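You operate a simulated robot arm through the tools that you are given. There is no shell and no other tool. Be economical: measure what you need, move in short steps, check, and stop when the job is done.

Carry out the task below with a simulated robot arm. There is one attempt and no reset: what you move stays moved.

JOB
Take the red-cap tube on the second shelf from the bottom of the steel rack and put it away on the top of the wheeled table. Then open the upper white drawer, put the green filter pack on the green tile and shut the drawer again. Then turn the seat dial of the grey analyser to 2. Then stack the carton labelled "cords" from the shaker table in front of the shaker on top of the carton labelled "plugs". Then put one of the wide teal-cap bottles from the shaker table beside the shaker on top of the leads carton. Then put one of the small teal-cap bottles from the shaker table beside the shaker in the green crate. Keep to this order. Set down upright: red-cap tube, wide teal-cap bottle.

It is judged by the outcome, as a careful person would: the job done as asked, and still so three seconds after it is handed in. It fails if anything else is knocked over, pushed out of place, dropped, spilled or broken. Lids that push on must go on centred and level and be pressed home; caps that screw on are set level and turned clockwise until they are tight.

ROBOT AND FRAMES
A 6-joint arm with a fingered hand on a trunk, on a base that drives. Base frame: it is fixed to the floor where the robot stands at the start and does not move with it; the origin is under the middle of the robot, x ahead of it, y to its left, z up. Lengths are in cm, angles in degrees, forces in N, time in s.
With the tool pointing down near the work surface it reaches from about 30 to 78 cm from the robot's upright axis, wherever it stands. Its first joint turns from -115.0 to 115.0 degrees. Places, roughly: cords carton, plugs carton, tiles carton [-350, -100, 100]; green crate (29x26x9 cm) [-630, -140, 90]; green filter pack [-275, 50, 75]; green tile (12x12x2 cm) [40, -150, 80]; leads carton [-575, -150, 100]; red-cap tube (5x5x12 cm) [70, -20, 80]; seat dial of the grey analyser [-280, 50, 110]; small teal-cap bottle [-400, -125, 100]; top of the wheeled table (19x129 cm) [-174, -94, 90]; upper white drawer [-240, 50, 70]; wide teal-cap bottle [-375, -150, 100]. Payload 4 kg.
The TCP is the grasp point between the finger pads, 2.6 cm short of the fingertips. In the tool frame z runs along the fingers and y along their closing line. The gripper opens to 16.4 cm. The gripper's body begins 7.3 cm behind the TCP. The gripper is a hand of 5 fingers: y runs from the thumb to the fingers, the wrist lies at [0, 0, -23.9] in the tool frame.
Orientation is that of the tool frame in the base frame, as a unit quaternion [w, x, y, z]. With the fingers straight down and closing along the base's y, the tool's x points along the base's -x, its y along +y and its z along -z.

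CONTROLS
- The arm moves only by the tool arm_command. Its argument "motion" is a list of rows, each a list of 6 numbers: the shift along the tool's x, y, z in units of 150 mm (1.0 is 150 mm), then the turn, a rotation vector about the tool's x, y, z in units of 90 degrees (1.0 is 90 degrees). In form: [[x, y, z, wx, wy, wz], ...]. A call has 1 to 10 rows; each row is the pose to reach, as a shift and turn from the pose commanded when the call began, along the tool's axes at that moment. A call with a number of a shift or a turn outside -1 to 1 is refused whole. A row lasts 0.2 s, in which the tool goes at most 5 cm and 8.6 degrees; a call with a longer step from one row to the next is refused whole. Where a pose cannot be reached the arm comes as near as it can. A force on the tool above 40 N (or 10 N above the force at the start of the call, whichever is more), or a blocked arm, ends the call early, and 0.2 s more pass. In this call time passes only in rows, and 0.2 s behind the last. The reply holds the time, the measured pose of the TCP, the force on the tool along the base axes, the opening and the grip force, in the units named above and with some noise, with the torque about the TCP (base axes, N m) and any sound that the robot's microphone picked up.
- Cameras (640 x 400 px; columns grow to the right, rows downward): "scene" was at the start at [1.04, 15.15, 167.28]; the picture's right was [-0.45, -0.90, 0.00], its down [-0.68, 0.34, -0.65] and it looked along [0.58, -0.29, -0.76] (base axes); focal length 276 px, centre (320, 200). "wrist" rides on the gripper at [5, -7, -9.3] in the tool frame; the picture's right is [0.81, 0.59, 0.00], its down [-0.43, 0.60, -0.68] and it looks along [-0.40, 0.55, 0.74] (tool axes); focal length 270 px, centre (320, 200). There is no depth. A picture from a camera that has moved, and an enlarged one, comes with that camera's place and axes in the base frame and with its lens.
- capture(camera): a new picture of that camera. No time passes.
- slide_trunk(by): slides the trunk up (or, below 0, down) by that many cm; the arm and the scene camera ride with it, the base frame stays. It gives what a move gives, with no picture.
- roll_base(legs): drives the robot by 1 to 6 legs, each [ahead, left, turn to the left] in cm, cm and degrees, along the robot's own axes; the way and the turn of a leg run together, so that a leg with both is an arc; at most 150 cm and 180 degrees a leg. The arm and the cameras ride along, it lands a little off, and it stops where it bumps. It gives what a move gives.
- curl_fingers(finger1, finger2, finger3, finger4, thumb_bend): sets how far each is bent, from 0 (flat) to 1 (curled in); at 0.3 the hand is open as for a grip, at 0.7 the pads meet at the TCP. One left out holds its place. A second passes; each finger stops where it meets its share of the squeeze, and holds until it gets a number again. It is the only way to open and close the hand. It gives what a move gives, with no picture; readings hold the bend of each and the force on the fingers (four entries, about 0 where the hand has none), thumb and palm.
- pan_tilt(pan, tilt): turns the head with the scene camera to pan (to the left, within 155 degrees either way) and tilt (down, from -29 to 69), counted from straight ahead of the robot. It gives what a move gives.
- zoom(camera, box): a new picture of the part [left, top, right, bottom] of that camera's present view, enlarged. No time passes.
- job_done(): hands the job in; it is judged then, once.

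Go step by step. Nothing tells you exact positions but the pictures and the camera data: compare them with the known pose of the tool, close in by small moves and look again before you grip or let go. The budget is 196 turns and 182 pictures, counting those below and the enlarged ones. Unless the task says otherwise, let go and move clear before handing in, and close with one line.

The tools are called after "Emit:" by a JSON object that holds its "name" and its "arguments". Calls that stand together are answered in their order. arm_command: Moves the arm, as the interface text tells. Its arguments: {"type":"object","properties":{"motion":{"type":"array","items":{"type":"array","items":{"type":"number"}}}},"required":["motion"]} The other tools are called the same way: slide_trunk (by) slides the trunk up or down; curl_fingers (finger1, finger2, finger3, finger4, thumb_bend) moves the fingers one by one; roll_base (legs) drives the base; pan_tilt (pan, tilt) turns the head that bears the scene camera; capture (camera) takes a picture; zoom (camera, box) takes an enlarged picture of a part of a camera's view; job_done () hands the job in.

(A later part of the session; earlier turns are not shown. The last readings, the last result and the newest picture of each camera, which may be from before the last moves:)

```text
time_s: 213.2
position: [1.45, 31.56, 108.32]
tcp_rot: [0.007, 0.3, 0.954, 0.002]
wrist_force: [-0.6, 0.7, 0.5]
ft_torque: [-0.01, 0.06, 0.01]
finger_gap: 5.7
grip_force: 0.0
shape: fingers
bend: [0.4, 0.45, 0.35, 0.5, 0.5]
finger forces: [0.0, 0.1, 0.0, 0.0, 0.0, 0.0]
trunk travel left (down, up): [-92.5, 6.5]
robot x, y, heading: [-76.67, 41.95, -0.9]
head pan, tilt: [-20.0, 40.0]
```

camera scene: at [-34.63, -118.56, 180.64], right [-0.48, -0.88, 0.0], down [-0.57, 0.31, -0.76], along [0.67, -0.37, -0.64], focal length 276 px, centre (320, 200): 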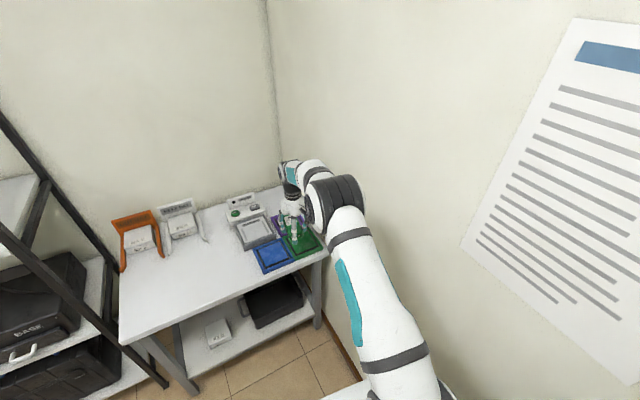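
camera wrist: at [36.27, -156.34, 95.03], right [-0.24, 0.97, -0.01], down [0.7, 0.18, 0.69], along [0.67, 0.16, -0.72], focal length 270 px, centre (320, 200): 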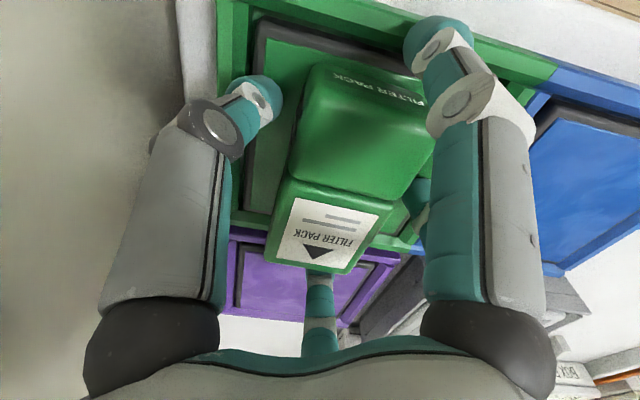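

Slight bump at the doorway's left post; I shift right 6 cm and continue.

Emit:
{"name": "roll_base", "arguments": {"legs": [[6, -7, 0.9], [-79, 0, 0], [-45, -40, 0], [-47, -42, 0]]}}

Emit:
{"name": "pan_tilt", "arguments": {"pan": 100, "tilt": 40}}

Emit:
{"name": "capture", "arguments": {"camera": "scene"}}

```text
time_s: 215.4
position: [-1.96, 24.93, 108.9]
tcp_rot: [0.009, 0.3, 0.954, 0.004]
wrist_force: [-0.4, -0.2, -1.5]
ft_torque: [-0.02, -0.03, 0.0]
finger_gap: 5.66
grip_force: 0.0
shape: fingers
bend: [0.4, 0.45, 0.35, 0.5, 0.5]
finger forces: [0.1, 0.0, 0.1, 0.1, 0.0, 0.0]
trunk travel left (down, up): [-92.5, 6.5]
robot x, y, heading: [-79.59, 35.49, -0.7]
head pan, tilt: [-20.0, 40.0]
stopped in leg 2: the robot was blocked; the commanded pose is now the measured one
```

```text
time_s: 217.4
position: [4.31, 23.3, 110.7]
tcp_rot: [0.059, 0.315, 0.947, 0.011]
wrist_force: [-1.8, 0.6, 0.5]
ft_torque: [-0.02, -0.09, -0.01]
finger_gap: 5.7
grip_force: 0.0
shape: fingers
bend: [0.4, 0.45, 0.35, 0.5, 0.5]
finger forces: [0.0, 0.0, 0.0, 0.0, 0.0, 0.0]
trunk travel left (down, up): [-92.5, 6.5]
robot x, y, heading: [-79.43, 37.74, -2.3]
head pan, tilt: [100.0, 40.0]
```

```text
64 pictures are left
camera scene: at [-74.05, 63.74, 189.47], right [1.0, 0.07, -0.06], down [0.0, -0.64, -0.77], along [-0.09, 0.77, -0.64], focal length 276 px, centre (320, 200)
```

scene: 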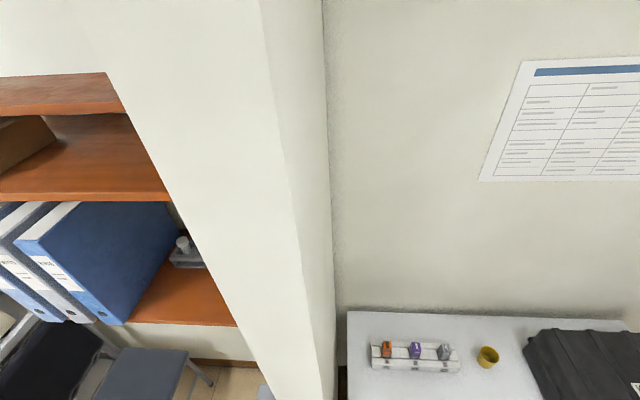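

The head is too high now (trunk raised) and meets the door lintel — the robot even leaned a bit. I move forward, lower the trunk and check.

Emit:
{"name": "roll_base", "arguments": {"legs": [[8, 0, 0]]}}

Emit:
{"name": "slide_trunk", "arguments": {"by": -30}}

Emit:
{"name": "roll_base", "arguments": {"legs": [[-40, 0, 1]]}}

```text
time_s: 218.1
position: [-0.43, 19.81, 121.89]
tcp_rot: [0.173, 0.364, 0.915, 0.02]
wrist_force: [-1.1, 0.2, -2.8]
ft_torque: [-0.04, -0.21, -0.03]
finger_gap: 5.69
grip_force: 0.0
shape: fingers
bend: [0.4, 0.45, 0.35, 0.5, 0.5]
finger forces: [0.0, 0.0, 0.0, 0.0, 0.0, 0.0]
trunk travel left (down, up): [-92.5, 6.5]
robot x, y, heading: [-78.25, 43.68, -9.1]
head pan, tilt: [100.0, 40.0]
stopped in leg 1: the robot was blocked; the commanded pose is now the measured one
```

```text
time_s: 218.5
position: [-5.06, 19.79, 122.71]
tcp_rot: [0.174, 0.385, 0.906, 0.018]
wrist_force: [0.1, -0.9, -2.0]
ft_torque: [0.05, 0.02, 0.04]
finger_gap: 5.69
grip_force: 0.0
shape: fingers
bend: [0.4, 0.45, 0.35, 0.5, 0.5]
finger forces: [0.0, 0.0, 0.0, 0.0, 0.0, 0.0]
trunk travel left (down, up): [-92.4, 6.6]
robot x, y, heading: [-77.22, 46.41, -11.6]
head pan, tilt: [100.0, 40.0]
stopped: the arm was blocked; the commanded pose is now the measured one
```

```text
time_s: 219.5
position: [-15.5, 20.42, 125.74]
tcp_rot: [0.2, 0.413, 0.889, 0.014]
wrist_force: [-0.2, 0.1, -1.1]
ft_torque: [-0.01, -0.09, 0.0]
finger_gap: 5.68
grip_force: 0.1
shape: fingers
bend: [0.4, 0.45, 0.35, 0.5, 0.5]
finger forces: [0.0, 0.0, 0.0, 0.0, 0.0, 0.0]
trunk travel left (down, up): [-92.4, 6.6]
robot x, y, heading: [-80.71, 49.51, -14.9]
head pan, tilt: [100.0, 40.0]
stopped in leg 1: the robot was blocked; the commanded pose is now the measured one
```

The robot is tilting; something is caught. I look before moving further.

Emit:
{"name": "capture", "arguments": {"camera": "scene"}}

Emit:
{"name": "capture", "arguments": {"camera": "wrist"}}

```text
63 pictures are left
camera scene: at [-73.57, 75.55, 188.98], right [0.99, -0.12, -0.04], down [-0.11, -0.64, -0.77], along [0.07, 0.76, -0.64], focal length 276 px, centre (320, 200)
```

scene: 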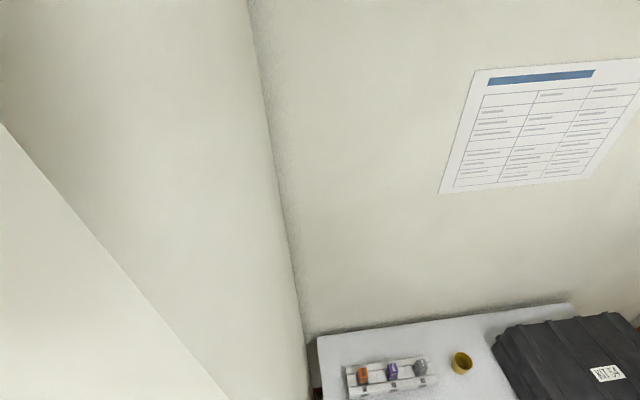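

```text
62 pictures are left
camera wrist: at [-27.06, 20.94, 131.42], right [-0.04, 0.98, -0.17], down [0.44, 0.17, 0.88], along [0.9, -0.04, -0.44], focal length 270 px, centre (320, 200)
```

wrist: 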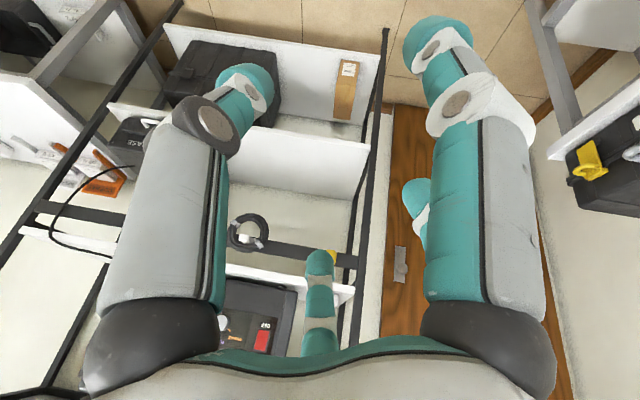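

Emit:
{"name": "pan_tilt", "arguments": {"pan": -20, "tilt": 45}}

Emit:
{"name": "capture", "arguments": {"camera": "scene"}}

```text
time_s: 221.5
position: [-15.73, 21.44, 126.01]
tcp_rot: [0.203, 0.409, 0.89, 0.012]
wrist_force: [0.1, 0.7, -0.2]
ft_torque: [0.02, 0.01, -0.05]
finger_gap: 5.69
grip_force: 0.0
shape: fingers
bend: [0.4, 0.45, 0.35, 0.5, 0.5]
finger forces: [0.1, 0.0, 0.1, 0.1, 0.1, 0.0]
trunk travel left (down, up): [-92.4, 6.6]
robot x, y, heading: [-80.88, 49.68, -15.1]
head pan, tilt: [-20.0, 45.0]
```

```text
61 pictures are left
camera scene: at [-73.46, 65.26, 187.53], right [-0.53, -0.85, 0.01], down [-0.62, 0.38, -0.69], along [0.58, -0.37, -0.73], focal length 276 px, centre (320, 200)
```

scene: 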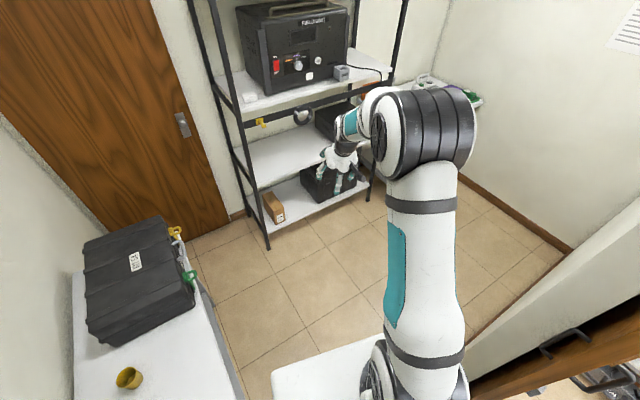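

Emit:
{"name": "roll_base", "arguments": {"legs": [[12, 0, 0]]}}

Emit:
{"name": "slide_trunk", "arguments": {"by": -15}}

```text
time_s: 222.8
position: [-4.92, 17.93, 126.48]
tcp_rot: [0.205, 0.411, 0.888, 0.015]
wrist_force: [-0.2, -0.7, -0.6]
ft_torque: [0.0, 0.01, 0.03]
finger_gap: 5.68
grip_force: 0.1
shape: fingers
bend: [0.4, 0.45, 0.35, 0.5, 0.5]
finger forces: [0.1, 0.1, 0.0, 0.0, 0.0, 0.0]
trunk travel left (down, up): [-92.4, 6.6]
robot x, y, heading: [-69.48, 46.4, -14.9]
head pan, tilt: [-20.0, 45.0]
```

```text
time_s: 224.5
position: [-4.93, 18.06, 111.59]
tcp_rot: [0.206, 0.411, 0.888, 0.014]
wrist_force: [-0.1, 0.3, -0.4]
ft_torque: [0.02, -0.03, 0.02]
finger_gap: 5.67
grip_force: 0.1
shape: fingers
bend: [0.4, 0.45, 0.35, 0.5, 0.5]
finger forces: [0.0, 0.0, 0.0, 0.0, 0.0, 0.1]
trunk travel left (down, up): [-77.4, 21.6]
robot x, y, heading: [-68.9, 46.6, -15.1]
head pan, tilt: [-20.0, 45.0]
```

Freed. I lower the trunk further, straighten up, and go through the doorway again.

Emit:
{"name": "slide_trunk", "arguments": {"by": -18}}

Emit:
{"name": "roll_base", "arguments": {"legs": [[5, -8, 15], [-80, 0, 0], [-45, -40, 0], [-47, -42, 0]]}}

Emit:
{"name": "pan_tilt", "arguments": {"pan": 90, "tilt": 45}}

Emit:
{"name": "capture", "arguments": {"camera": "scene"}}

```text
time_s: 226.5
position: [-4.99, 17.92, 93.52]
tcp_rot: [0.205, 0.41, 0.888, 0.015]
wrist_force: [-0.1, -0.9, -0.7]
ft_torque: [0.03, 0.01, -0.02]
finger_gap: 5.67
grip_force: 0.1
shape: fingers
bend: [0.4, 0.45, 0.35, 0.5, 0.5]
finger forces: [0.1, 0.1, 0.0, 0.0, 0.1, 0.1]
trunk travel left (down, up): [-59.4, 39.6]
robot x, y, heading: [-69.86, 46.75, -14.9]
head pan, tilt: [-20.0, 45.0]
```

```text
time_s: 237.8
position: [-168.5, -54.83, 93.55]
tcp_rot: [0.202, 0.291, 0.934, 0.041]
wrist_force: [0.2, 0.2, 0.7]
ft_torque: [0.0, -0.01, 0.0]
finger_gap: 5.67
grip_force: 0.0
shape: fingers
bend: [0.4, 0.45, 0.35, 0.5, 0.5]
finger forces: [0.0, 0.0, 0.1, 0.0, 0.1, 0.0]
trunk travel left (down, up): [-59.4, 39.6]
robot x, y, heading: [-238.06, -43.63, -0.5]
head pan, tilt: [-20.0, 45.0]
```

```text
time_s: 239.7
position: [-168.48, -54.72, 93.54]
tcp_rot: [0.202, 0.292, 0.934, 0.042]
wrist_force: [0.9, 0.6, -0.6]
ft_torque: [0.04, 0.01, 0.02]
finger_gap: 5.68
grip_force: 0.0
shape: fingers
bend: [0.4, 0.45, 0.35, 0.5, 0.5]
finger forces: [0.0, 0.1, 0.0, 0.1, 0.1, 0.0]
trunk travel left (down, up): [-59.4, 39.6]
robot x, y, heading: [-238.03, -43.53, -0.4]
head pan, tilt: [90.0, 45.0]
```

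```text
60 pictures are left
camera scene: at [-243.62, -16.91, 154.8], right [1.0, 0.0, 0.0], down [0.0, -0.71, -0.71], along [0.0, 0.71, -0.71], focal length 276 px, centre (320, 200)
```

scene: 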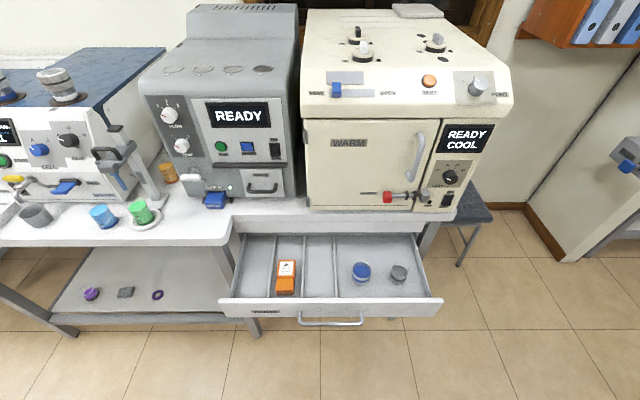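

Doorway passed; the drawer is still open, orange pack untouched. I form a fist pitched ~30° for pushing it shut.

Emit:
{"name": "curl_fingers", "arguments": {"finger1": 0.75, "finger2": 0.75, "finger3": 0.75, "finger4": 0.75, "thumb_bend": 0.75}}

Emit:
{"name": "arm_command", "arguments": {"motion": [[0.03, 0.04, -0.16, -0.0375, -0.055, 0.003], [0.06, 0.08, -0.32, -0.075, -0.11, 0.005], [0.09, 0.115, -0.48, -0.1125, -0.165, 0.008], [0.12, 0.15, -0.64, -0.15, -0.22, 0.011], [0.15, 0.19, -0.8, -0.1875, -0.275, 0.013], [0.18, 0.23, -0.967, -0.225, -0.33, 0.016]]}}

```text
time_s: 240.7
position: [-168.53, -54.77, 93.45]
tcp_rot: [0.202, 0.292, 0.934, 0.04]
wrist_force: [0.0, 0.3, 0.7]
ft_torque: [0.02, -0.08, 0.0]
finger_gap: 0.0
grip_force: 0.0
shape: fingers
bend: [0.67, 0.72, 0.67, 0.73, 0.73]
finger forces: [0.0, 0.0, 0.0, 0.0, 0.0, 0.1]
trunk travel left (down, up): [-59.4, 39.6]
robot x, y, heading: [-237.56, -43.66, -0.0]
head pan, tilt: [90.0, 45.0]
```

```text
time_s: 242.1
position: [-174.48, -51.37, 106.85]
tcp_rot: [0.441, 0.275, 0.847, 0.112]
wrist_force: [0.3, -0.1, -0.8]
ft_torque: [-0.04, 0.03, 0.03]
finger_gap: 0.01
grip_force: 0.1
shape: fingers
bend: [0.67, 0.72, 0.67, 0.73, 0.73]
finger forces: [0.0, 0.0, 0.0, 0.0, 0.0, 0.1]
out of reach, approached as far as the arm can: row 4, 5, 6
trunk travel left (down, up): [-59.4, 39.6]
robot x, y, heading: [-237.88, -43.51, -0.2]
head pan, tilt: [90.0, 45.0]
```

Fist ready (pitch −36°). I place the robot obliquely (heading 60°) so the fist starts in front of the drawer, then lower.

Emit:
{"name": "roll_base", "arguments": {"legs": [[-42, -3, 0], [0, 0, 60]]}}

Emit:
{"name": "slide_trunk", "arguments": {"by": -30}}

Emit:
{"name": "pan_tilt", "arguments": {"pan": 10, "tilt": 40}}

Emit:
{"name": "capture", "arguments": {"camera": "scene"}}

```text
time_s: 247.4
position: [-241.79, 4.56, 106.86]
tcp_rot: [0.326, -0.185, 0.871, 0.318]
wrist_force: [0.5, -0.5, 0.5]
ft_torque: [0.0, 0.01, 0.03]
finger_gap: 0.0
grip_force: 0.1
shape: fingers
bend: [0.67, 0.72, 0.67, 0.73, 0.73]
finger forces: [0.0, 0.1, 0.1, 0.0, 0.0, 0.0]
trunk travel left (down, up): [-59.4, 39.6]
robot x, y, heading: [-280.24, -46.6, 59.9]
head pan, tilt: [90.0, 45.0]
```

```text
time_s: 250.4
position: [-241.86, 4.58, 76.87]
tcp_rot: [0.326, -0.185, 0.871, 0.319]
wrist_force: [-0.4, 0.2, 0.7]
ft_torque: [-0.01, 0.03, 0.02]
finger_gap: 0.02
grip_force: 0.0
shape: fingers
bend: [0.67, 0.72, 0.67, 0.73, 0.73]
finger forces: [0.1, 0.1, 0.1, 0.1, 0.0, 0.0]
trunk travel left (down, up): [-29.4, 69.6]
robot x, y, heading: [-279.9, -46.26, 59.9]
head pan, tilt: [90.0, 45.0]
```

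```text
time_s: 251.9
position: [-241.75, 4.47, 76.94]
tcp_rot: [0.325, -0.185, 0.871, 0.318]
wrist_force: [0.8, 1.7, 0.6]
ft_torque: [-0.03, -0.03, -0.01]
finger_gap: 0.0
grip_force: 0.0
shape: fingers
bend: [0.67, 0.72, 0.67, 0.73, 0.73]
finger forces: [0.0, 0.0, 0.0, 0.0, 0.1, 0.0]
trunk travel left (down, up): [-29.4, 69.6]
robot x, y, heading: [-280.17, -46.54, 59.7]
head pan, tilt: [10.0, 40.0]
```

```text
59 pictures are left
camera scene: at [-296.15, -34.24, 125.53], right [0.94, -0.34, 0.0], down [-0.22, -0.6, -0.77], along [0.26, 0.72, -0.64], focal length 276 px, centre (320, 200)
```

scene: 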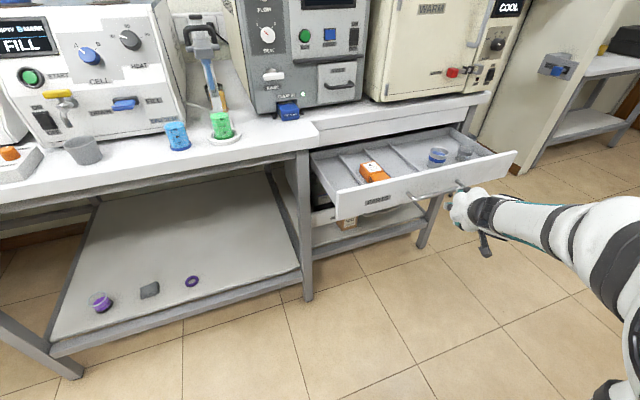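

The fist is in front of the handle. I push with the base first.

Emit:
{"name": "roll_base", "arguments": {"legs": [[20.8, 12, 0]]}}

Emit:
{"name": "capture", "arguments": {"camera": "scene"}}

```text
time_s: 253.6
position: [-241.88, 27.93, 76.7]
tcp_rot: [0.323, -0.186, 0.872, 0.318]
wrist_force: [0.6, 0.5, 0.4]
ft_torque: [0.03, 0.0, 0.0]
finger_gap: 0.01
grip_force: 0.0
shape: fingers
bend: [0.66, 0.73, 0.67, 0.73, 0.74]
finger forces: [0.0, 0.1, 0.1, 0.0, 0.0, 0.0]
trunk travel left (down, up): [-29.4, 69.6]
robot x, y, heading: [-280.13, -22.68, 59.9]
head pan, tilt: [10.0, 40.0]
```

```text
58 pictures are left
camera scene: at [-296.12, -10.77, 125.49], right [0.94, -0.35, 0.0], down [-0.22, -0.6, -0.77], along [0.26, 0.72, -0.64], focal length 276 px, centre (320, 200)
```

scene: 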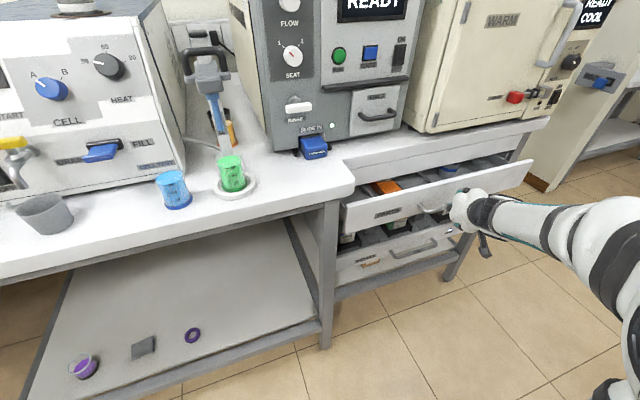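

Emit:
{"name": "arm_command", "arguments": {"motion": [[-0.016, 0.097, 0.09, 0, 0, 0], [-0.032, 0.194, 0.18, 0, 0, 0], [-0.048, 0.292, 0.27, 0, 0, 0], [-0.064, 0.389, 0.36, 0, 0, 0], [-0.079, 0.486, 0.45, 0, 0, 0], [-0.095, 0.583, 0.54, 0, 0, 0]]}}

Emit:
{"name": "zoom", "arguments": {"camera": "scene", "box": [320, 110, 560, 290]}}

```text
time_s: 255.0
position: [-242.18, 36.38, 76.6]
tcp_rot: [0.296, -0.138, 0.883, 0.337]
wrist_force: [-5.1, -21.3, 8.9]
ft_torque: [-0.36, 0.02, -0.1]
finger_gap: 0.04
grip_force: 18.2
shape: fingers
bend: [0.64, 0.75, 0.67, 0.73, 0.73]
finger forces: [9.8, 0.0, 0.0, 0.0, 26.5, 0.0]
out of reach, approached as far as the arm can: row 4, 5
trunk travel left (down, up): [-29.4, 69.6]
robot x, y, heading: [-279.92, -22.63, 59.5]
head pan, tilt: [10.0, 40.0]
stopped in row 6: the force on the tool passed its limit at 66 N (the readings are from after the stop); the commanded pose is now the measured one
```

```text
2.22 times, centred on (440, 200) of scene
camera zoom: at [-296.2, -11.04, 125.56], right [0.94, -0.35, 0.0], down [-0.22, -0.6, -0.77], along [0.27, 0.72, -0.64], focal length 614 px, centre (53, 200)
```

zoom: 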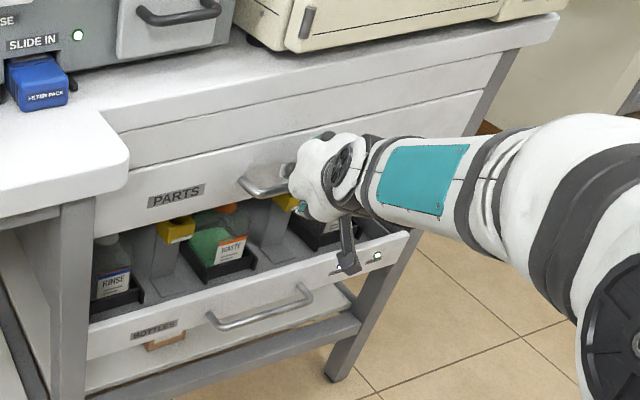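

The drawer is pushed home (force rose sharply). I back off, and look at the seat dial.

Emit:
{"name": "roll_base", "arguments": {"legs": [[-17, -10, 0]]}}

Emit:
{"name": "slide_trunk", "arguments": {"by": 35}}

Emit:
{"name": "pan_tilt", "arguments": {"pan": 20, "tilt": 38}}

Emit:
{"name": "capture", "arguments": {"camera": "scene"}}

```text
time_s: 256.6
position: [-242.22, 17.04, 76.35]
tcp_rot: [0.295, -0.139, 0.883, 0.337]
wrist_force: [-0.2, 0.0, 0.8]
ft_torque: [0.05, 0.03, -0.01]
finger_gap: 0.0
grip_force: 0.0
shape: fingers
bend: [0.65, 0.74, 0.67, 0.73, 0.73]
finger forces: [0.0, 0.0, 0.1, 0.0, 0.1, 0.0]
trunk travel left (down, up): [-29.4, 69.6]
robot x, y, heading: [-280.29, -42.8, 60.0]
head pan, tilt: [10.0, 40.0]
```

```text
time_s: 260.0
position: [-242.36, 17.01, 111.28]
tcp_rot: [0.295, -0.139, 0.883, 0.337]
wrist_force: [1.0, -0.2, 0.2]
ft_torque: [0.01, 0.02, 0.0]
finger_gap: 0.0
grip_force: 0.1
shape: fingers
bend: [0.65, 0.74, 0.67, 0.73, 0.73]
finger forces: [0.0, 0.1, 0.1, 0.2, 0.0, 0.0]
trunk travel left (down, up): [-64.4, 34.6]
robot x, y, heading: [-280.28, -42.63, 60.0]
head pan, tilt: [10.0, 40.0]
```

```text
time_s: 260.7
position: [-242.32, 17.13, 111.42]
tcp_rot: [0.295, -0.139, 0.883, 0.338]
wrist_force: [0.2, 0.1, -0.3]
ft_torque: [-0.02, -0.02, -0.03]
finger_gap: 0.02
grip_force: 0.0
shape: fingers
bend: [0.65, 0.74, 0.67, 0.73, 0.73]
finger forces: [0.1, 0.0, 0.1, 0.0, 0.0, 0.0]
trunk travel left (down, up): [-64.4, 34.6]
robot x, y, heading: [-280.11, -43.1, 60.1]
head pan, tilt: [20.0, 38.0]
```

```text
56 pictures are left
camera scene: at [-297.61, -30.03, 160.83], right [0.98, -0.18, 0.0], down [-0.11, -0.61, -0.79], along [0.14, 0.78, -0.62], focal length 276 px, centre (320, 200)
```

scene: 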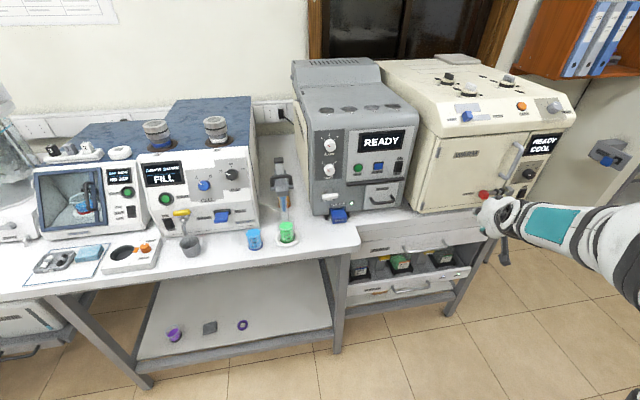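

Emit:
{"name": "zoom", "arguments": {"camera": "scene", "box": [295, 110, 375, 170]}}

Emit:
{"name": "zoom", "arguments": {"camera": "scene", "box": [290, 80, 510, 310]}}

```text
6.67 times, centred on (335, 140) of scene
camera zoom: at [-297.61, -30.03, 160.83], right [0.98, -0.18, 0.0], down [-0.11, -0.61, -0.79], along [0.14, 0.78, -0.62], focal length 1842 px, centre (220, 600)
```

zoom: 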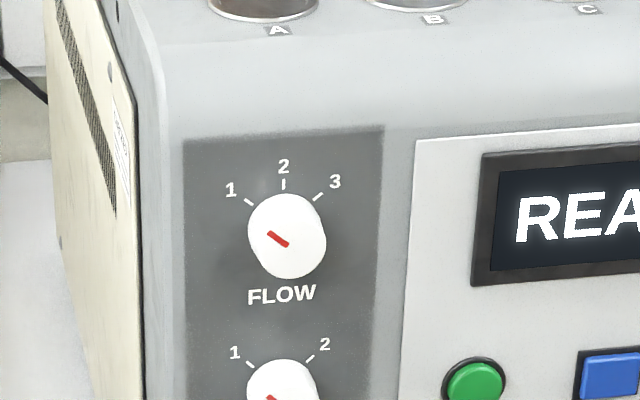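

```text
1.74 times, centred on (400, 195) of scene
camera zoom: at [-297.61, -30.03, 160.83], right [0.98, -0.18, 0.0], down [-0.11, -0.61, -0.79], along [0.14, 0.78, -0.62], focal length 480 px, centre (181, 209)
```

zoom: 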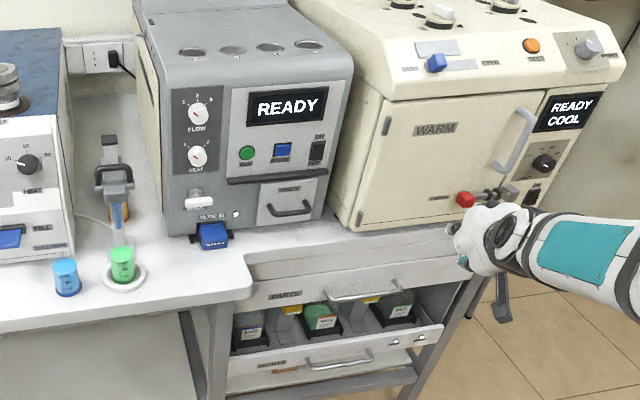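

The drawer is shut. The seat dial (pointer at 1, needs ~90° clockwise to 2) is at about (−281, 46.4, 112.4). I level the hand in free space with roll turned back so it can twist clockwise.

Emit:
{"name": "curl_fingers", "arguments": {"finger1": 0.5, "finger2": 0.5, "finger3": 0.5, "finger4": 0.5, "thumb_bend": 0.5}}

Emit:
{"name": "arm_command", "arguments": {"motion": [[-0.023, 0.022, 0.043, -0.0026, -0.0383, -0.087], [-0.046, 0.044, 0.086, -0.0052, -0.0766, -0.174], [-0.069, 0.066, 0.129, -0.0078, -0.115, -0.261], [-0.092, 0.088, 0.172, -0.0104, -0.153, -0.348], [-0.115, 0.11, 0.215, -0.013, -0.1915, -0.435], [-0.138, 0.132, 0.258, -0.0156, -0.23, -0.522], [-0.161, 0.154, 0.301, -0.0182, -0.268, -0.609], [-0.184, 0.176, 0.344, -0.021, -0.306, -0.696], [-0.207, 0.198, 0.387, -0.0234, -0.345, -0.783], [-0.23, 0.22, 0.43, -0.026, -0.383, -0.87]]}}

```text
time_s: 261.7
position: [-242.39, 16.98, 111.29]
tcp_rot: [0.296, -0.14, 0.883, 0.337]
wrist_force: [-0.3, -0.7, -0.5]
ft_torque: [0.0, 0.0, -0.04]
finger_gap: 4.2
grip_force: 0.1
shape: fingers
bend: [0.5, 0.5, 0.5, 0.5, 0.5]
finger forces: [0.0, 0.1, 0.0, 0.0, 0.0, 0.0]
trunk travel left (down, up): [-64.4, 34.6]
robot x, y, heading: [-280.46, -42.26, 60.0]
head pan, tilt: [20.0, 38.0]
```

```text
time_s: 263.9
position: [-238.3, 23.85, 111.43]
tcp_rot: [0.665, -0.565, 0.473, 0.117]
wrist_force: [-0.2, -0.3, 0.1]
ft_torque: [0.01, -0.02, -0.01]
finger_gap: 4.18
grip_force: 0.0
shape: fingers
bend: [0.5, 0.5, 0.5, 0.5, 0.5]
finger forces: [0.0, 0.0, 0.0, 0.0, 0.0, 0.0]
out of reach, approached as far as the arm can: row 1
trunk travel left (down, up): [-64.4, 34.6]
robot x, y, heading: [-280.14, -42.72, 60.0]
head pan, tilt: [20.0, 38.0]
```

The hand reached the desired roll. Turning to face the panel squarely with the hand ~10 cm before the dial.

Emit:
{"name": "roll_base", "arguments": {"legs": [[0, 0, 30], [0, 3.5, 0]]}}

Emit:
{"name": "pan_tilt", "arguments": {"pan": -10, "tilt": 30}}

Emit:
{"name": "zoom", "arguments": {"camera": "scene", "box": [240, 110, 440, 270]}}

Emit:
{"name": "capture", "arguments": {"camera": "wrist"}}

```text
time_s: 266.2
position: [-280.28, 35.98, 111.31]
tcp_rot: [-0.613, 0.667, -0.314, -0.284]
wrist_force: [-0.4, -1.1, -0.4]
ft_torque: [0.0, -0.01, -0.01]
finger_gap: 4.21
grip_force: 0.1
shape: fingers
bend: [0.5, 0.5, 0.5, 0.5, 0.5]
finger forces: [0.0, 0.0, 0.0, 0.0, 0.0, 0.0]
trunk travel left (down, up): [-64.4, 34.6]
robot x, y, heading: [-284.02, -42.72, 89.3]
head pan, tilt: [20.0, 38.0]
```

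```text
time_s: 267.2
position: [-280.21, 35.87, 111.31]
tcp_rot: [-0.613, 0.667, -0.315, -0.284]
wrist_force: [-0.4, 0.0, -0.1]
ft_torque: [0.01, 0.01, -0.01]
finger_gap: 4.22
grip_force: 0.0
shape: fingers
bend: [0.5, 0.5, 0.5, 0.5, 0.5]
finger forces: [0.1, 0.0, 0.0, 0.1, 0.0, 0.0]
trunk travel left (down, up): [-64.4, 34.6]
robot x, y, heading: [-283.5, -42.97, 89.1]
head pan, tilt: [-10.0, 30.0]
```

```text
2.50 times, centred on (340, 190) of scene
camera zoom: at [-300.59, -39.54, 162.06], right [0.98, -0.18, 0.0], down [-0.09, -0.49, -0.87], along [0.16, 0.85, -0.5], focal length 691 px, centre (270, 225)
```

zoom: 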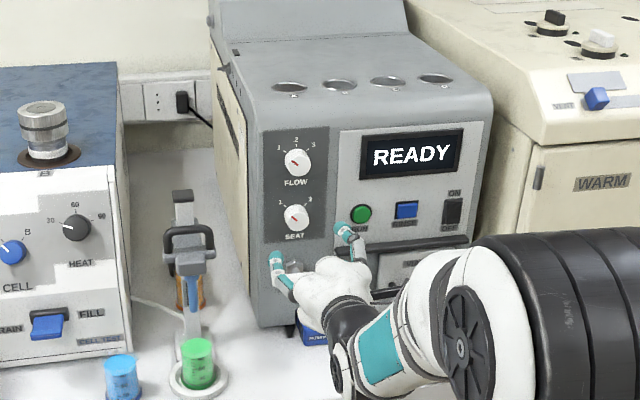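

```text
52 pictures are left
camera wrist: at [-271.88, 26.6, 112.83], right [0.07, -0.09, -0.99], down [-0.74, -0.67, 0.01], along [-0.67, 0.73, -0.11], focal length 270 px, centre (320, 200)
```

wrist: 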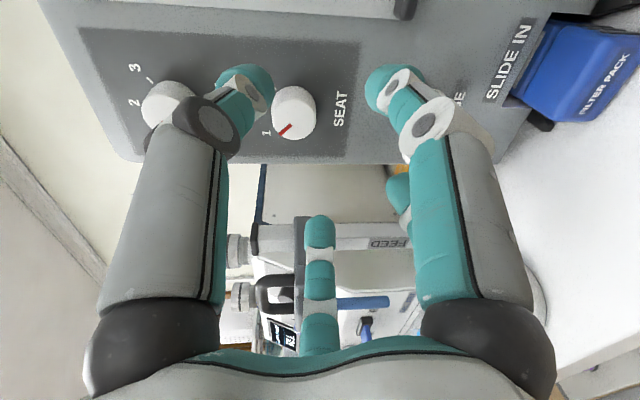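

Knob front centre: (−280.4, 45.2, 112.8). Moving in around it with the digits at 0.5.

Emit:
{"name": "arm_command", "arguments": {"motion": [[-0.06, -0.04, 0.18, 0, 0, 0], [-0.124, -0.082, 0.36, 0, 0, 0], [-0.124, -0.082, 0.53, 0, 0, 0]]}}

Emit:
{"name": "capture", "arguments": {"camera": "wrist"}}

```text
time_s: 268.0
position: [-280.6, 43.64, 113.08]
tcp_rot: [-0.614, 0.666, -0.314, -0.284]
wrist_force: [-0.1, -21.9, 1.4]
ft_torque: [1.01, -0.03, 0.31]
finger_gap: 4.2
grip_force: 10.5
shape: fingers
bend: [0.5, 0.5, 0.5, 0.5, 0.5]
finger forces: [0.0, 0.0, 0.0, 21.6, 0.0, 0.0]
trunk travel left (down, up): [-64.4, 34.6]
robot x, y, heading: [-283.6, -42.49, 89.6]
head pan, tilt: [-10.0, 30.0]
```

```text
51 pictures are left
camera wrist: at [-272.21, 34.32, 114.57], right [0.07, -0.09, -0.99], down [-0.74, -0.67, 0.01], along [-0.67, 0.73, -0.11], focal length 270 px, centre (320, 200)
```

wrist: 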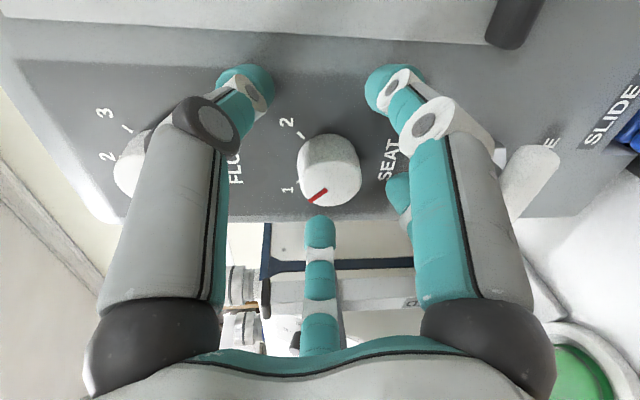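

Finger 4 touches the panel above; I narrow the cage to ~3 cm radius and advance a little more before closing on the knob.

Emit:
{"name": "curl_fingers", "arguments": {"finger1": 0.58, "finger2": 0.58, "finger3": 0.58, "finger4": 0.58, "thumb_bend": 0.58}}

Emit:
{"name": "arm_command", "arguments": {"motion": [[0.01, 0.0, 0.05, 0, 0, 0]]}}

Emit:
{"name": "curl_fingers", "arguments": {"finger1": 0.72, "finger2": 0.72, "finger3": 0.72, "finger4": 0.72, "thumb_bend": 0.72}}

Emit:
{"name": "capture", "arguments": {"camera": "wrist"}}

```text
time_s: 269.0
position: [-280.6, 43.62, 113.27]
tcp_rot: [-0.614, 0.666, -0.314, -0.286]
wrist_force: [-3.1, -21.3, 6.7]
ft_torque: [1.21, -0.08, 0.43]
finger_gap: 2.51
grip_force: 10.9
shape: fingers
bend: [0.57, 0.57, 0.57, 0.52, 0.57]
finger forces: [0.0, 0.0, 0.0, 21.8, 0.0, 0.1]
trunk travel left (down, up): [-64.4, 34.6]
robot x, y, heading: [-283.57, -42.42, 89.4]
head pan, tilt: [-10.0, 30.0]
```

```text
time_s: 269.3
position: [-280.71, 43.69, 113.42]
tcp_rot: [-0.616, 0.665, -0.313, -0.285]
wrist_force: [-3.8, -34.3, 7.5]
ft_torque: [1.64, -0.06, 0.57]
finger_gap: 2.54
grip_force: 17.1
shape: fingers
bend: [0.57, 0.57, 0.57, 0.52, 0.57]
finger forces: [0.0, 0.0, 0.0, 33.5, 0.0, 0.0]
trunk travel left (down, up): [-64.4, 34.6]
robot x, y, heading: [-283.86, -42.55, 89.5]
head pan, tilt: [-10.0, 30.0]
stopped in row 1: the force on the tool passed its limit at 45 N (the readings are from after the stop); the commanded pose is now the measured one
```

```text
time_s: 270.3
position: [-280.7, 43.69, 113.21]
tcp_rot: [-0.615, 0.665, -0.313, -0.285]
wrist_force: [-5.2, -42.4, 4.6]
ft_torque: [1.91, -0.08, 0.76]
finger_gap: 0.84
grip_force: 34.9
shape: fingers
bend: [0.63, 0.6, 0.63, 0.5, 0.67]
finger forces: [6.1, 8.1, 8.4, 40.0, 8.0, 0.0]
trunk travel left (down, up): [-64.4, 34.6]
robot x, y, heading: [-283.68, -42.72, 89.4]
head pan, tilt: [-10.0, 30.0]
```

```text
50 pictures are left
camera wrist: at [-272.25, 34.39, 114.66], right [0.07, -0.08, -0.99], down [-0.74, -0.68, 0.01], along [-0.67, 0.73, -0.11], focal length 270 px, centre (320, 200)
```

wrist: 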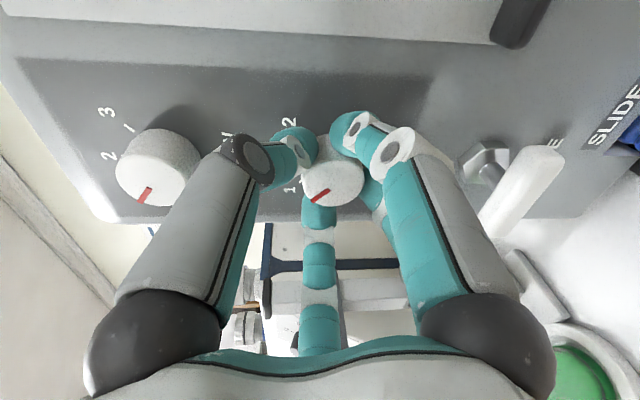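

Four digits hold the knob; finger 4 presses the panel, so I ease back 0.4 cm and then twist clockwise in steps.

Emit:
{"name": "arm_command", "arguments": {"motion": [[0, 0, -0.027, 0, 0, 0]]}}

Emit:
{"name": "arm_command", "arguments": {"motion": [[0, 0, 0, 0, 0, 0.09], [0, 0, 0, 0, 0, 0.18], [0, 0, 0, 0, 0, 0.27], [0, 0, 0, 0, 0, 0.36]]}}

Emit:
{"name": "capture", "arguments": {"camera": "wrist"}}

```text
time_s: 270.7
position: [-280.68, 43.72, 113.27]
tcp_rot: [-0.615, 0.665, -0.314, -0.285]
wrist_force: [-4.4, -20.6, 6.3]
ft_torque: [1.16, -0.08, 0.5]
finger_gap: 0.83
grip_force: 26.5
shape: fingers
bend: [0.63, 0.6, 0.63, 0.51, 0.67]
finger forces: [5.6, 6.4, 8.4, 22.6, 8.8, 0.0]
trunk travel left (down, up): [-64.4, 34.6]
robot x, y, heading: [-283.9, -42.65, 89.4]
head pan, tilt: [-10.0, 30.0]
```

```text
time_s: 271.7
position: [-280.43, 43.72, 112.98]
tcp_rot: [-0.509, 0.553, -0.488, -0.444]
wrist_force: [2.7, -10.6, 1.5]
ft_torque: [0.06, -0.01, 0.07]
finger_gap: 0.78
grip_force: 18.2
shape: fingers
bend: [0.63, 0.61, 0.63, 0.56, 0.66]
finger forces: [7.0, 6.5, 10.1, 0.1, 13.2, 0.1]
trunk travel left (down, up): [-64.4, 34.6]
robot x, y, heading: [-283.72, -42.53, 89.4]
head pan, tilt: [-10.0, 30.0]
```

```text
49 pictures are left
camera wrist: at [-273.09, 34.05, 109.63], right [-0.48, -0.07, -0.87], down [-0.65, -0.64, 0.41], along [-0.59, 0.76, 0.26], focal length 270 px, centre (320, 200)
```

wrist: 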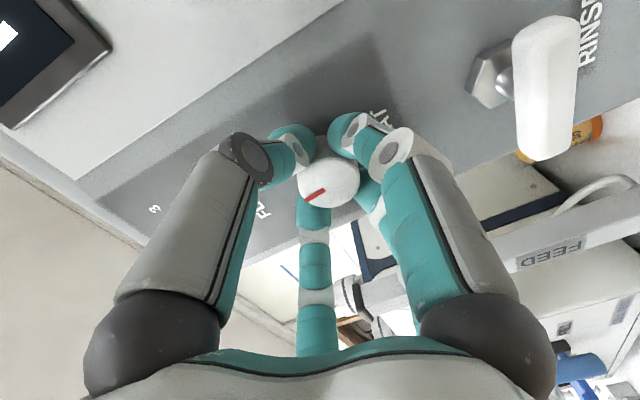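

The knob follows the hand. I continue to about 90° total.

Emit:
{"name": "arm_command", "arguments": {"motion": [[0, 0, 0, 0, 0, 0.09], [0, 0, 0, 0, 0, 0.18], [0, 0, 0, 0, 0, 0.27], [0, 0, 0, 0, 0, 0.36], [0, 0, 0, 0, 0, 0.45], [0, 0, 0, 0, 0, 0.54], [0, 0, 0, 0, 0, 0.63]]}}

Emit:
{"name": "zoom", "arguments": {"camera": "scene", "box": [290, 130, 370, 200]}}

Emit:
{"name": "capture", "arguments": {"camera": "wrist"}}

```text
time_s: 273.3
position: [-280.41, 43.69, 112.65]
tcp_rot: [0.236, -0.254, 0.693, 0.632]
wrist_force: [6.0, -13.4, -8.2]
ft_torque: [-0.21, -0.14, 0.0]
finger_gap: 0.79
grip_force: 19.7
shape: fingers
bend: [0.62, 0.62, 0.64, 0.56, 0.65]
finger forces: [9.3, 7.4, 7.2, 0.0, 15.7, 0.0]
trunk travel left (down, up): [-64.4, 34.6]
robot x, y, heading: [-283.85, -43.13, 89.3]
head pan, tilt: [-10.0, 30.0]
```

```text
5.71 times, centred on (330, 165) of scene
camera zoom: at [-300.48, -39.66, 162.07], right [0.98, -0.18, 0.0], down [-0.09, -0.49, -0.87], along [0.16, 0.85, -0.5], focal length 1579 px, centre (263, 400)
```

zoom: 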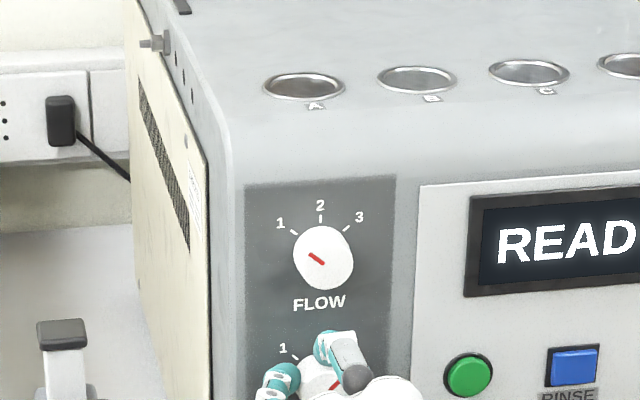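

```text
47 pictures are left
camera wrist: at [-280.0, 33.71, 105.11], right [-1.0, 0.0, -0.08], down [-0.06, -0.61, 0.79], along [-0.05, 0.79, 0.61], focal length 270 px, centre (320, 200)
```

wrist: 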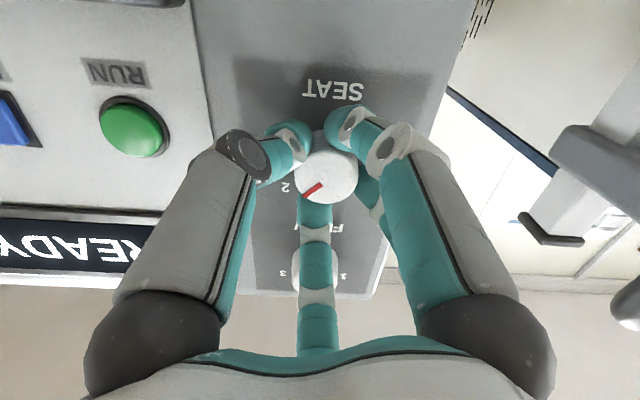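

Pointer reads ~43° toward "2" (target ≈45°). I add 3°, then release.

Emit:
{"name": "arm_command", "arguments": {"motion": [[0, 0, 0, 0, 0, 0.03]]}}

Emit:
{"name": "curl_fingers", "arguments": {"finger1": 0.52, "finger2": 0.52, "finger3": 0.52, "finger4": 0.48, "thumb_bend": 0.52}}

Emit:
{"name": "arm_command", "arguments": {"motion": [[0, 0, -0.2, 0, 0, 0], [0, 0, -0.4, 0, 0, 0], [0, 0, -0.6, 0, 0, 0], [0, 0, -0.8, 0, 0, 0]]}}

Emit:
{"name": "zoom", "arguments": {"camera": "scene", "box": [290, 150, 370, 220]}}

```text
time_s: 273.7
position: [-280.4, 43.71, 112.65]
tcp_rot: [0.221, -0.238, 0.698, 0.638]
wrist_force: [6.9, -15.4, -10.7]
ft_torque: [-0.29, -0.19, -0.03]
finger_gap: 0.75
grip_force: 20.2
shape: fingers
bend: [0.62, 0.62, 0.64, 0.56, 0.65]
finger forces: [9.7, 7.9, 6.9, 0.0, 16.9, 0.1]
trunk travel left (down, up): [-64.4, 34.6]
robot x, y, heading: [-283.94, -42.93, 89.5]
head pan, tilt: [-10.0, 30.0]
```

```text
time_s: 274.7
position: [-280.66, 43.77, 112.94]
tcp_rot: [0.223, -0.238, 0.697, 0.639]
wrist_force: [-0.2, -10.9, -0.3]
ft_torque: [0.39, -0.06, 0.03]
finger_gap: 3.69
grip_force: 5.5
shape: fingers
bend: [0.52, 0.52, 0.54, 0.48, 0.52]
finger forces: [0.1, 0.1, 10.9, 0.0, 0.1, 0.0]
trunk travel left (down, up): [-64.4, 34.6]
robot x, y, heading: [-283.93, -42.59, 89.7]
head pan, tilt: [-10.0, 30.0]
```

```text
time_s: 275.7
position: [-280.43, 31.84, 113.99]
tcp_rot: [0.222, -0.239, 0.696, 0.639]
wrist_force: [0.1, 0.0, 0.9]
ft_torque: [0.01, 0.0, -0.06]
finger_gap: 3.71
grip_force: 0.0
shape: fingers
bend: [0.52, 0.52, 0.52, 0.48, 0.52]
finger forces: [0.0, 0.0, 0.1, 0.0, 0.0, 0.0]
trunk travel left (down, up): [-64.4, 34.6]
robot x, y, heading: [-283.68, -42.73, 89.7]
head pan, tilt: [-10.0, 30.0]
```

```text
5.71 times, centred on (330, 185) of scene
camera zoom: at [-300.59, -39.64, 162.07], right [0.98, -0.18, 0.0], down [-0.09, -0.49, -0.87], along [0.16, 0.85, -0.5], focal length 1579 px, centre (263, 286)
```

zoom: 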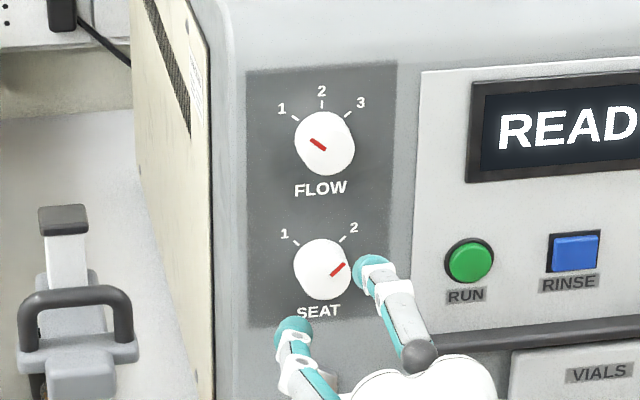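

The seat dial now points to 2. Next, the cartons: I turn to face down the corridor and look at the shaker table on my left.

Emit:
{"name": "roll_base", "arguments": {"legs": [[-5, 0, 90]]}}

Emit:
{"name": "pan_tilt", "arguments": {"pan": 70, "tilt": 35}}

Emit:
{"name": "capture", "arguments": {"camera": "scene"}}

```text
time_s: 279.9
position: [-355.29, -41.82, 113.92]
tcp_rot: [0.291, 0.66, -0.329, -0.61]
wrist_force: [0.3, -0.1, 0.9]
ft_torque: [0.02, -0.02, -0.04]
finger_gap: 3.66
grip_force: 0.1
shape: fingers
bend: [0.52, 0.52, 0.52, 0.48, 0.52]
finger forces: [0.0, 0.1, 0.1, 0.1, 0.1, 0.0]
trunk travel left (down, up): [-64.4, 34.6]
robot x, y, heading: [-281.11, -45.47, 178.8]
head pan, tilt: [-10.0, 30.0]
```

```text
time_s: 281.4
position: [-355.29, -41.84, 113.98]
tcp_rot: [0.291, 0.66, -0.328, -0.61]
wrist_force: [-0.7, 0.1, 0.3]
ft_torque: [-0.02, 0.03, 0.03]
finger_gap: 3.7
grip_force: 0.0
shape: fingers
bend: [0.52, 0.52, 0.52, 0.48, 0.52]
finger forces: [0.0, 0.0, 0.0, 0.1, 0.1, 0.0]
trunk travel left (down, up): [-64.4, 34.6]
robot x, y, heading: [-280.48, -45.87, 178.8]
head pan, tilt: [70.0, 35.0]
```

```text
45 pictures are left
camera scene: at [-278.1, -72.76, 161.29], right [-0.93, 0.36, 0.0], down [0.21, 0.53, -0.82], along [-0.3, -0.76, -0.57], focal length 276 px, centre (320, 200)
```

scene: 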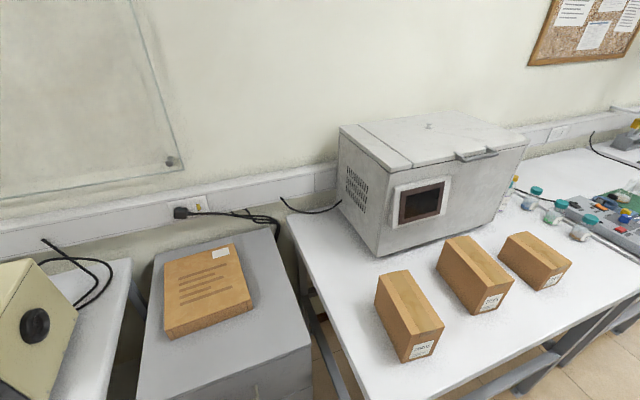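

Emit:
{"name": "zoom", "arguments": {"camera": "scene", "box": [360, 220, 580, 370]}}

Emit:
{"name": "zoom", "arguments": {"camera": "scene", "box": [490, 110, 640, 260]}}

```text
2.67 times, centred on (470, 295) of scene
camera zoom: at [-278.1, -72.76, 161.29], right [-0.93, 0.36, 0.0], down [0.21, 0.53, -0.82], along [-0.3, -0.76, -0.57], focal length 737 px, centre (-80, -53)
```

zoom: 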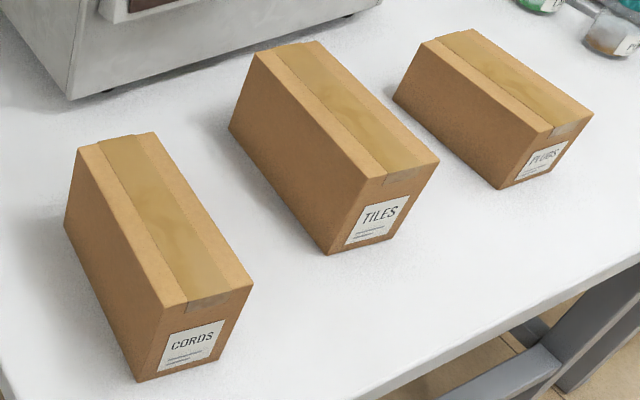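

```text
2.67 times, centred on (565, 185) of scene
camera zoom: at [-278.1, -72.76, 161.29], right [-0.93, 0.36, 0.0], down [0.21, 0.53, -0.82], along [-0.3, -0.76, -0.57], focal length 737 px, centre (-333, 240)
```

zoom: 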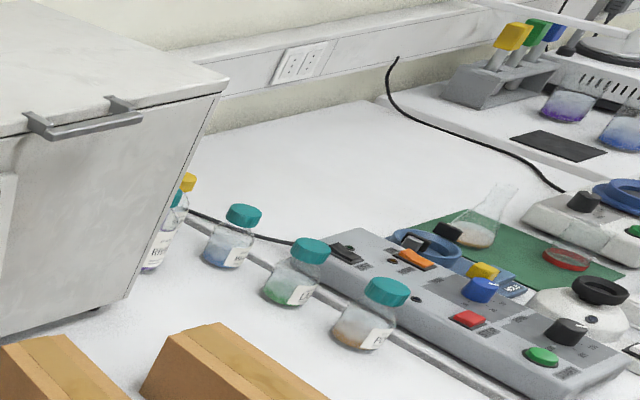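

CORDS is the nearest carton (centre ≈ (−313.5, −104), top z ≈ 102.5, ~8.6 × 16.7), PLUGS the farthest (centre ≈ (−363.5, −105.4), top z ≈ 100). I turn the hand to point straight down.

Emit:
{"name": "arm_command", "arguments": {"motion": [[0, 0, 0, 0.0433, 0.0764, -0.0366], [0, 0, 0, 0.0866, 0.1528, -0.0732], [0, 0, 0, 0.13, 0.2292, -0.11], [0, 0, 0, 0.173, 0.3056, -0.1464], [0, 0, 0, 0.2165, 0.382, -0.183], [0, 0, 0, 0.26, 0.4584, -0.22], [0, 0, 0, 0.303, 0.5348, -0.256], [0, 0, 0, 0.3464, 0.611, -0.293], [0, 0, 0, 0.39, 0.688, -0.33], [0, 0, 0, 0.433, 0.764, -0.366]]}}

Emit:
{"name": "arm_command", "arguments": {"motion": [[0, 0, 0, 0.043, 0.076, -0.037]]}}

Emit:
{"name": "roll_base", "arguments": {"legs": [[32, -6, 0], [0, 0, 91.2]]}}

```text
time_s: 283.6
position: [-353.62, -40.41, 112.31]
tcp_rot: [0.128, 0.984, -0.092, -0.08]
wrist_force: [-0.7, -0.4, 0.2]
ft_torque: [0.04, 0.01, 0.03]
finger_gap: 3.71
grip_force: 0.1
shape: fingers
bend: [0.52, 0.52, 0.52, 0.48, 0.52]
finger forces: [0.0, 0.0, 0.0, 0.0, 0.1, 0.0]
out of reach, approached as far as the arm can: row 8, 9, 10
trunk travel left (down, up): [-64.4, 34.6]
robot x, y, heading: [-280.34, -45.95, 178.8]
head pan, tilt: [70.0, 35.0]
```

```text
time_s: 284.1
position: [-353.11, -40.46, 111.93]
tcp_rot: [0.136, 0.989, -0.056, -0.028]
wrist_force: [0.0, -1.0, -0.2]
ft_torque: [0.0, -0.01, 0.01]
finger_gap: 3.71
grip_force: 0.0
shape: fingers
bend: [0.52, 0.52, 0.52, 0.48, 0.52]
finger forces: [0.1, 0.1, 0.0, 0.1, 0.0, 0.1]
out of reach, approached as far as the arm can: row 1
trunk travel left (down, up): [-64.4, 34.6]
robot x, y, heading: [-280.45, -45.77, 178.7]
head pan, tilt: [70.0, 35.0]
```

```text
time_s: 290.1
position: [-317.27, -111.54, 111.91]
tcp_rot: [0.116, 0.737, 0.662, 0.076]
wrist_force: [-0.1, -0.5, -0.5]
ft_torque: [-0.01, 0.02, -0.02]
finger_gap: 3.74
grip_force: 0.0
shape: fingers
bend: [0.52, 0.52, 0.52, 0.48, 0.52]
finger forces: [0.0, 0.0, 0.1, 0.0, 0.0, 0.0]
trunk travel left (down, up): [-64.4, 34.6]
robot x, y, heading: [-312.37, -38.83, -90.7]
head pan, tilt: [70.0, 35.0]
```

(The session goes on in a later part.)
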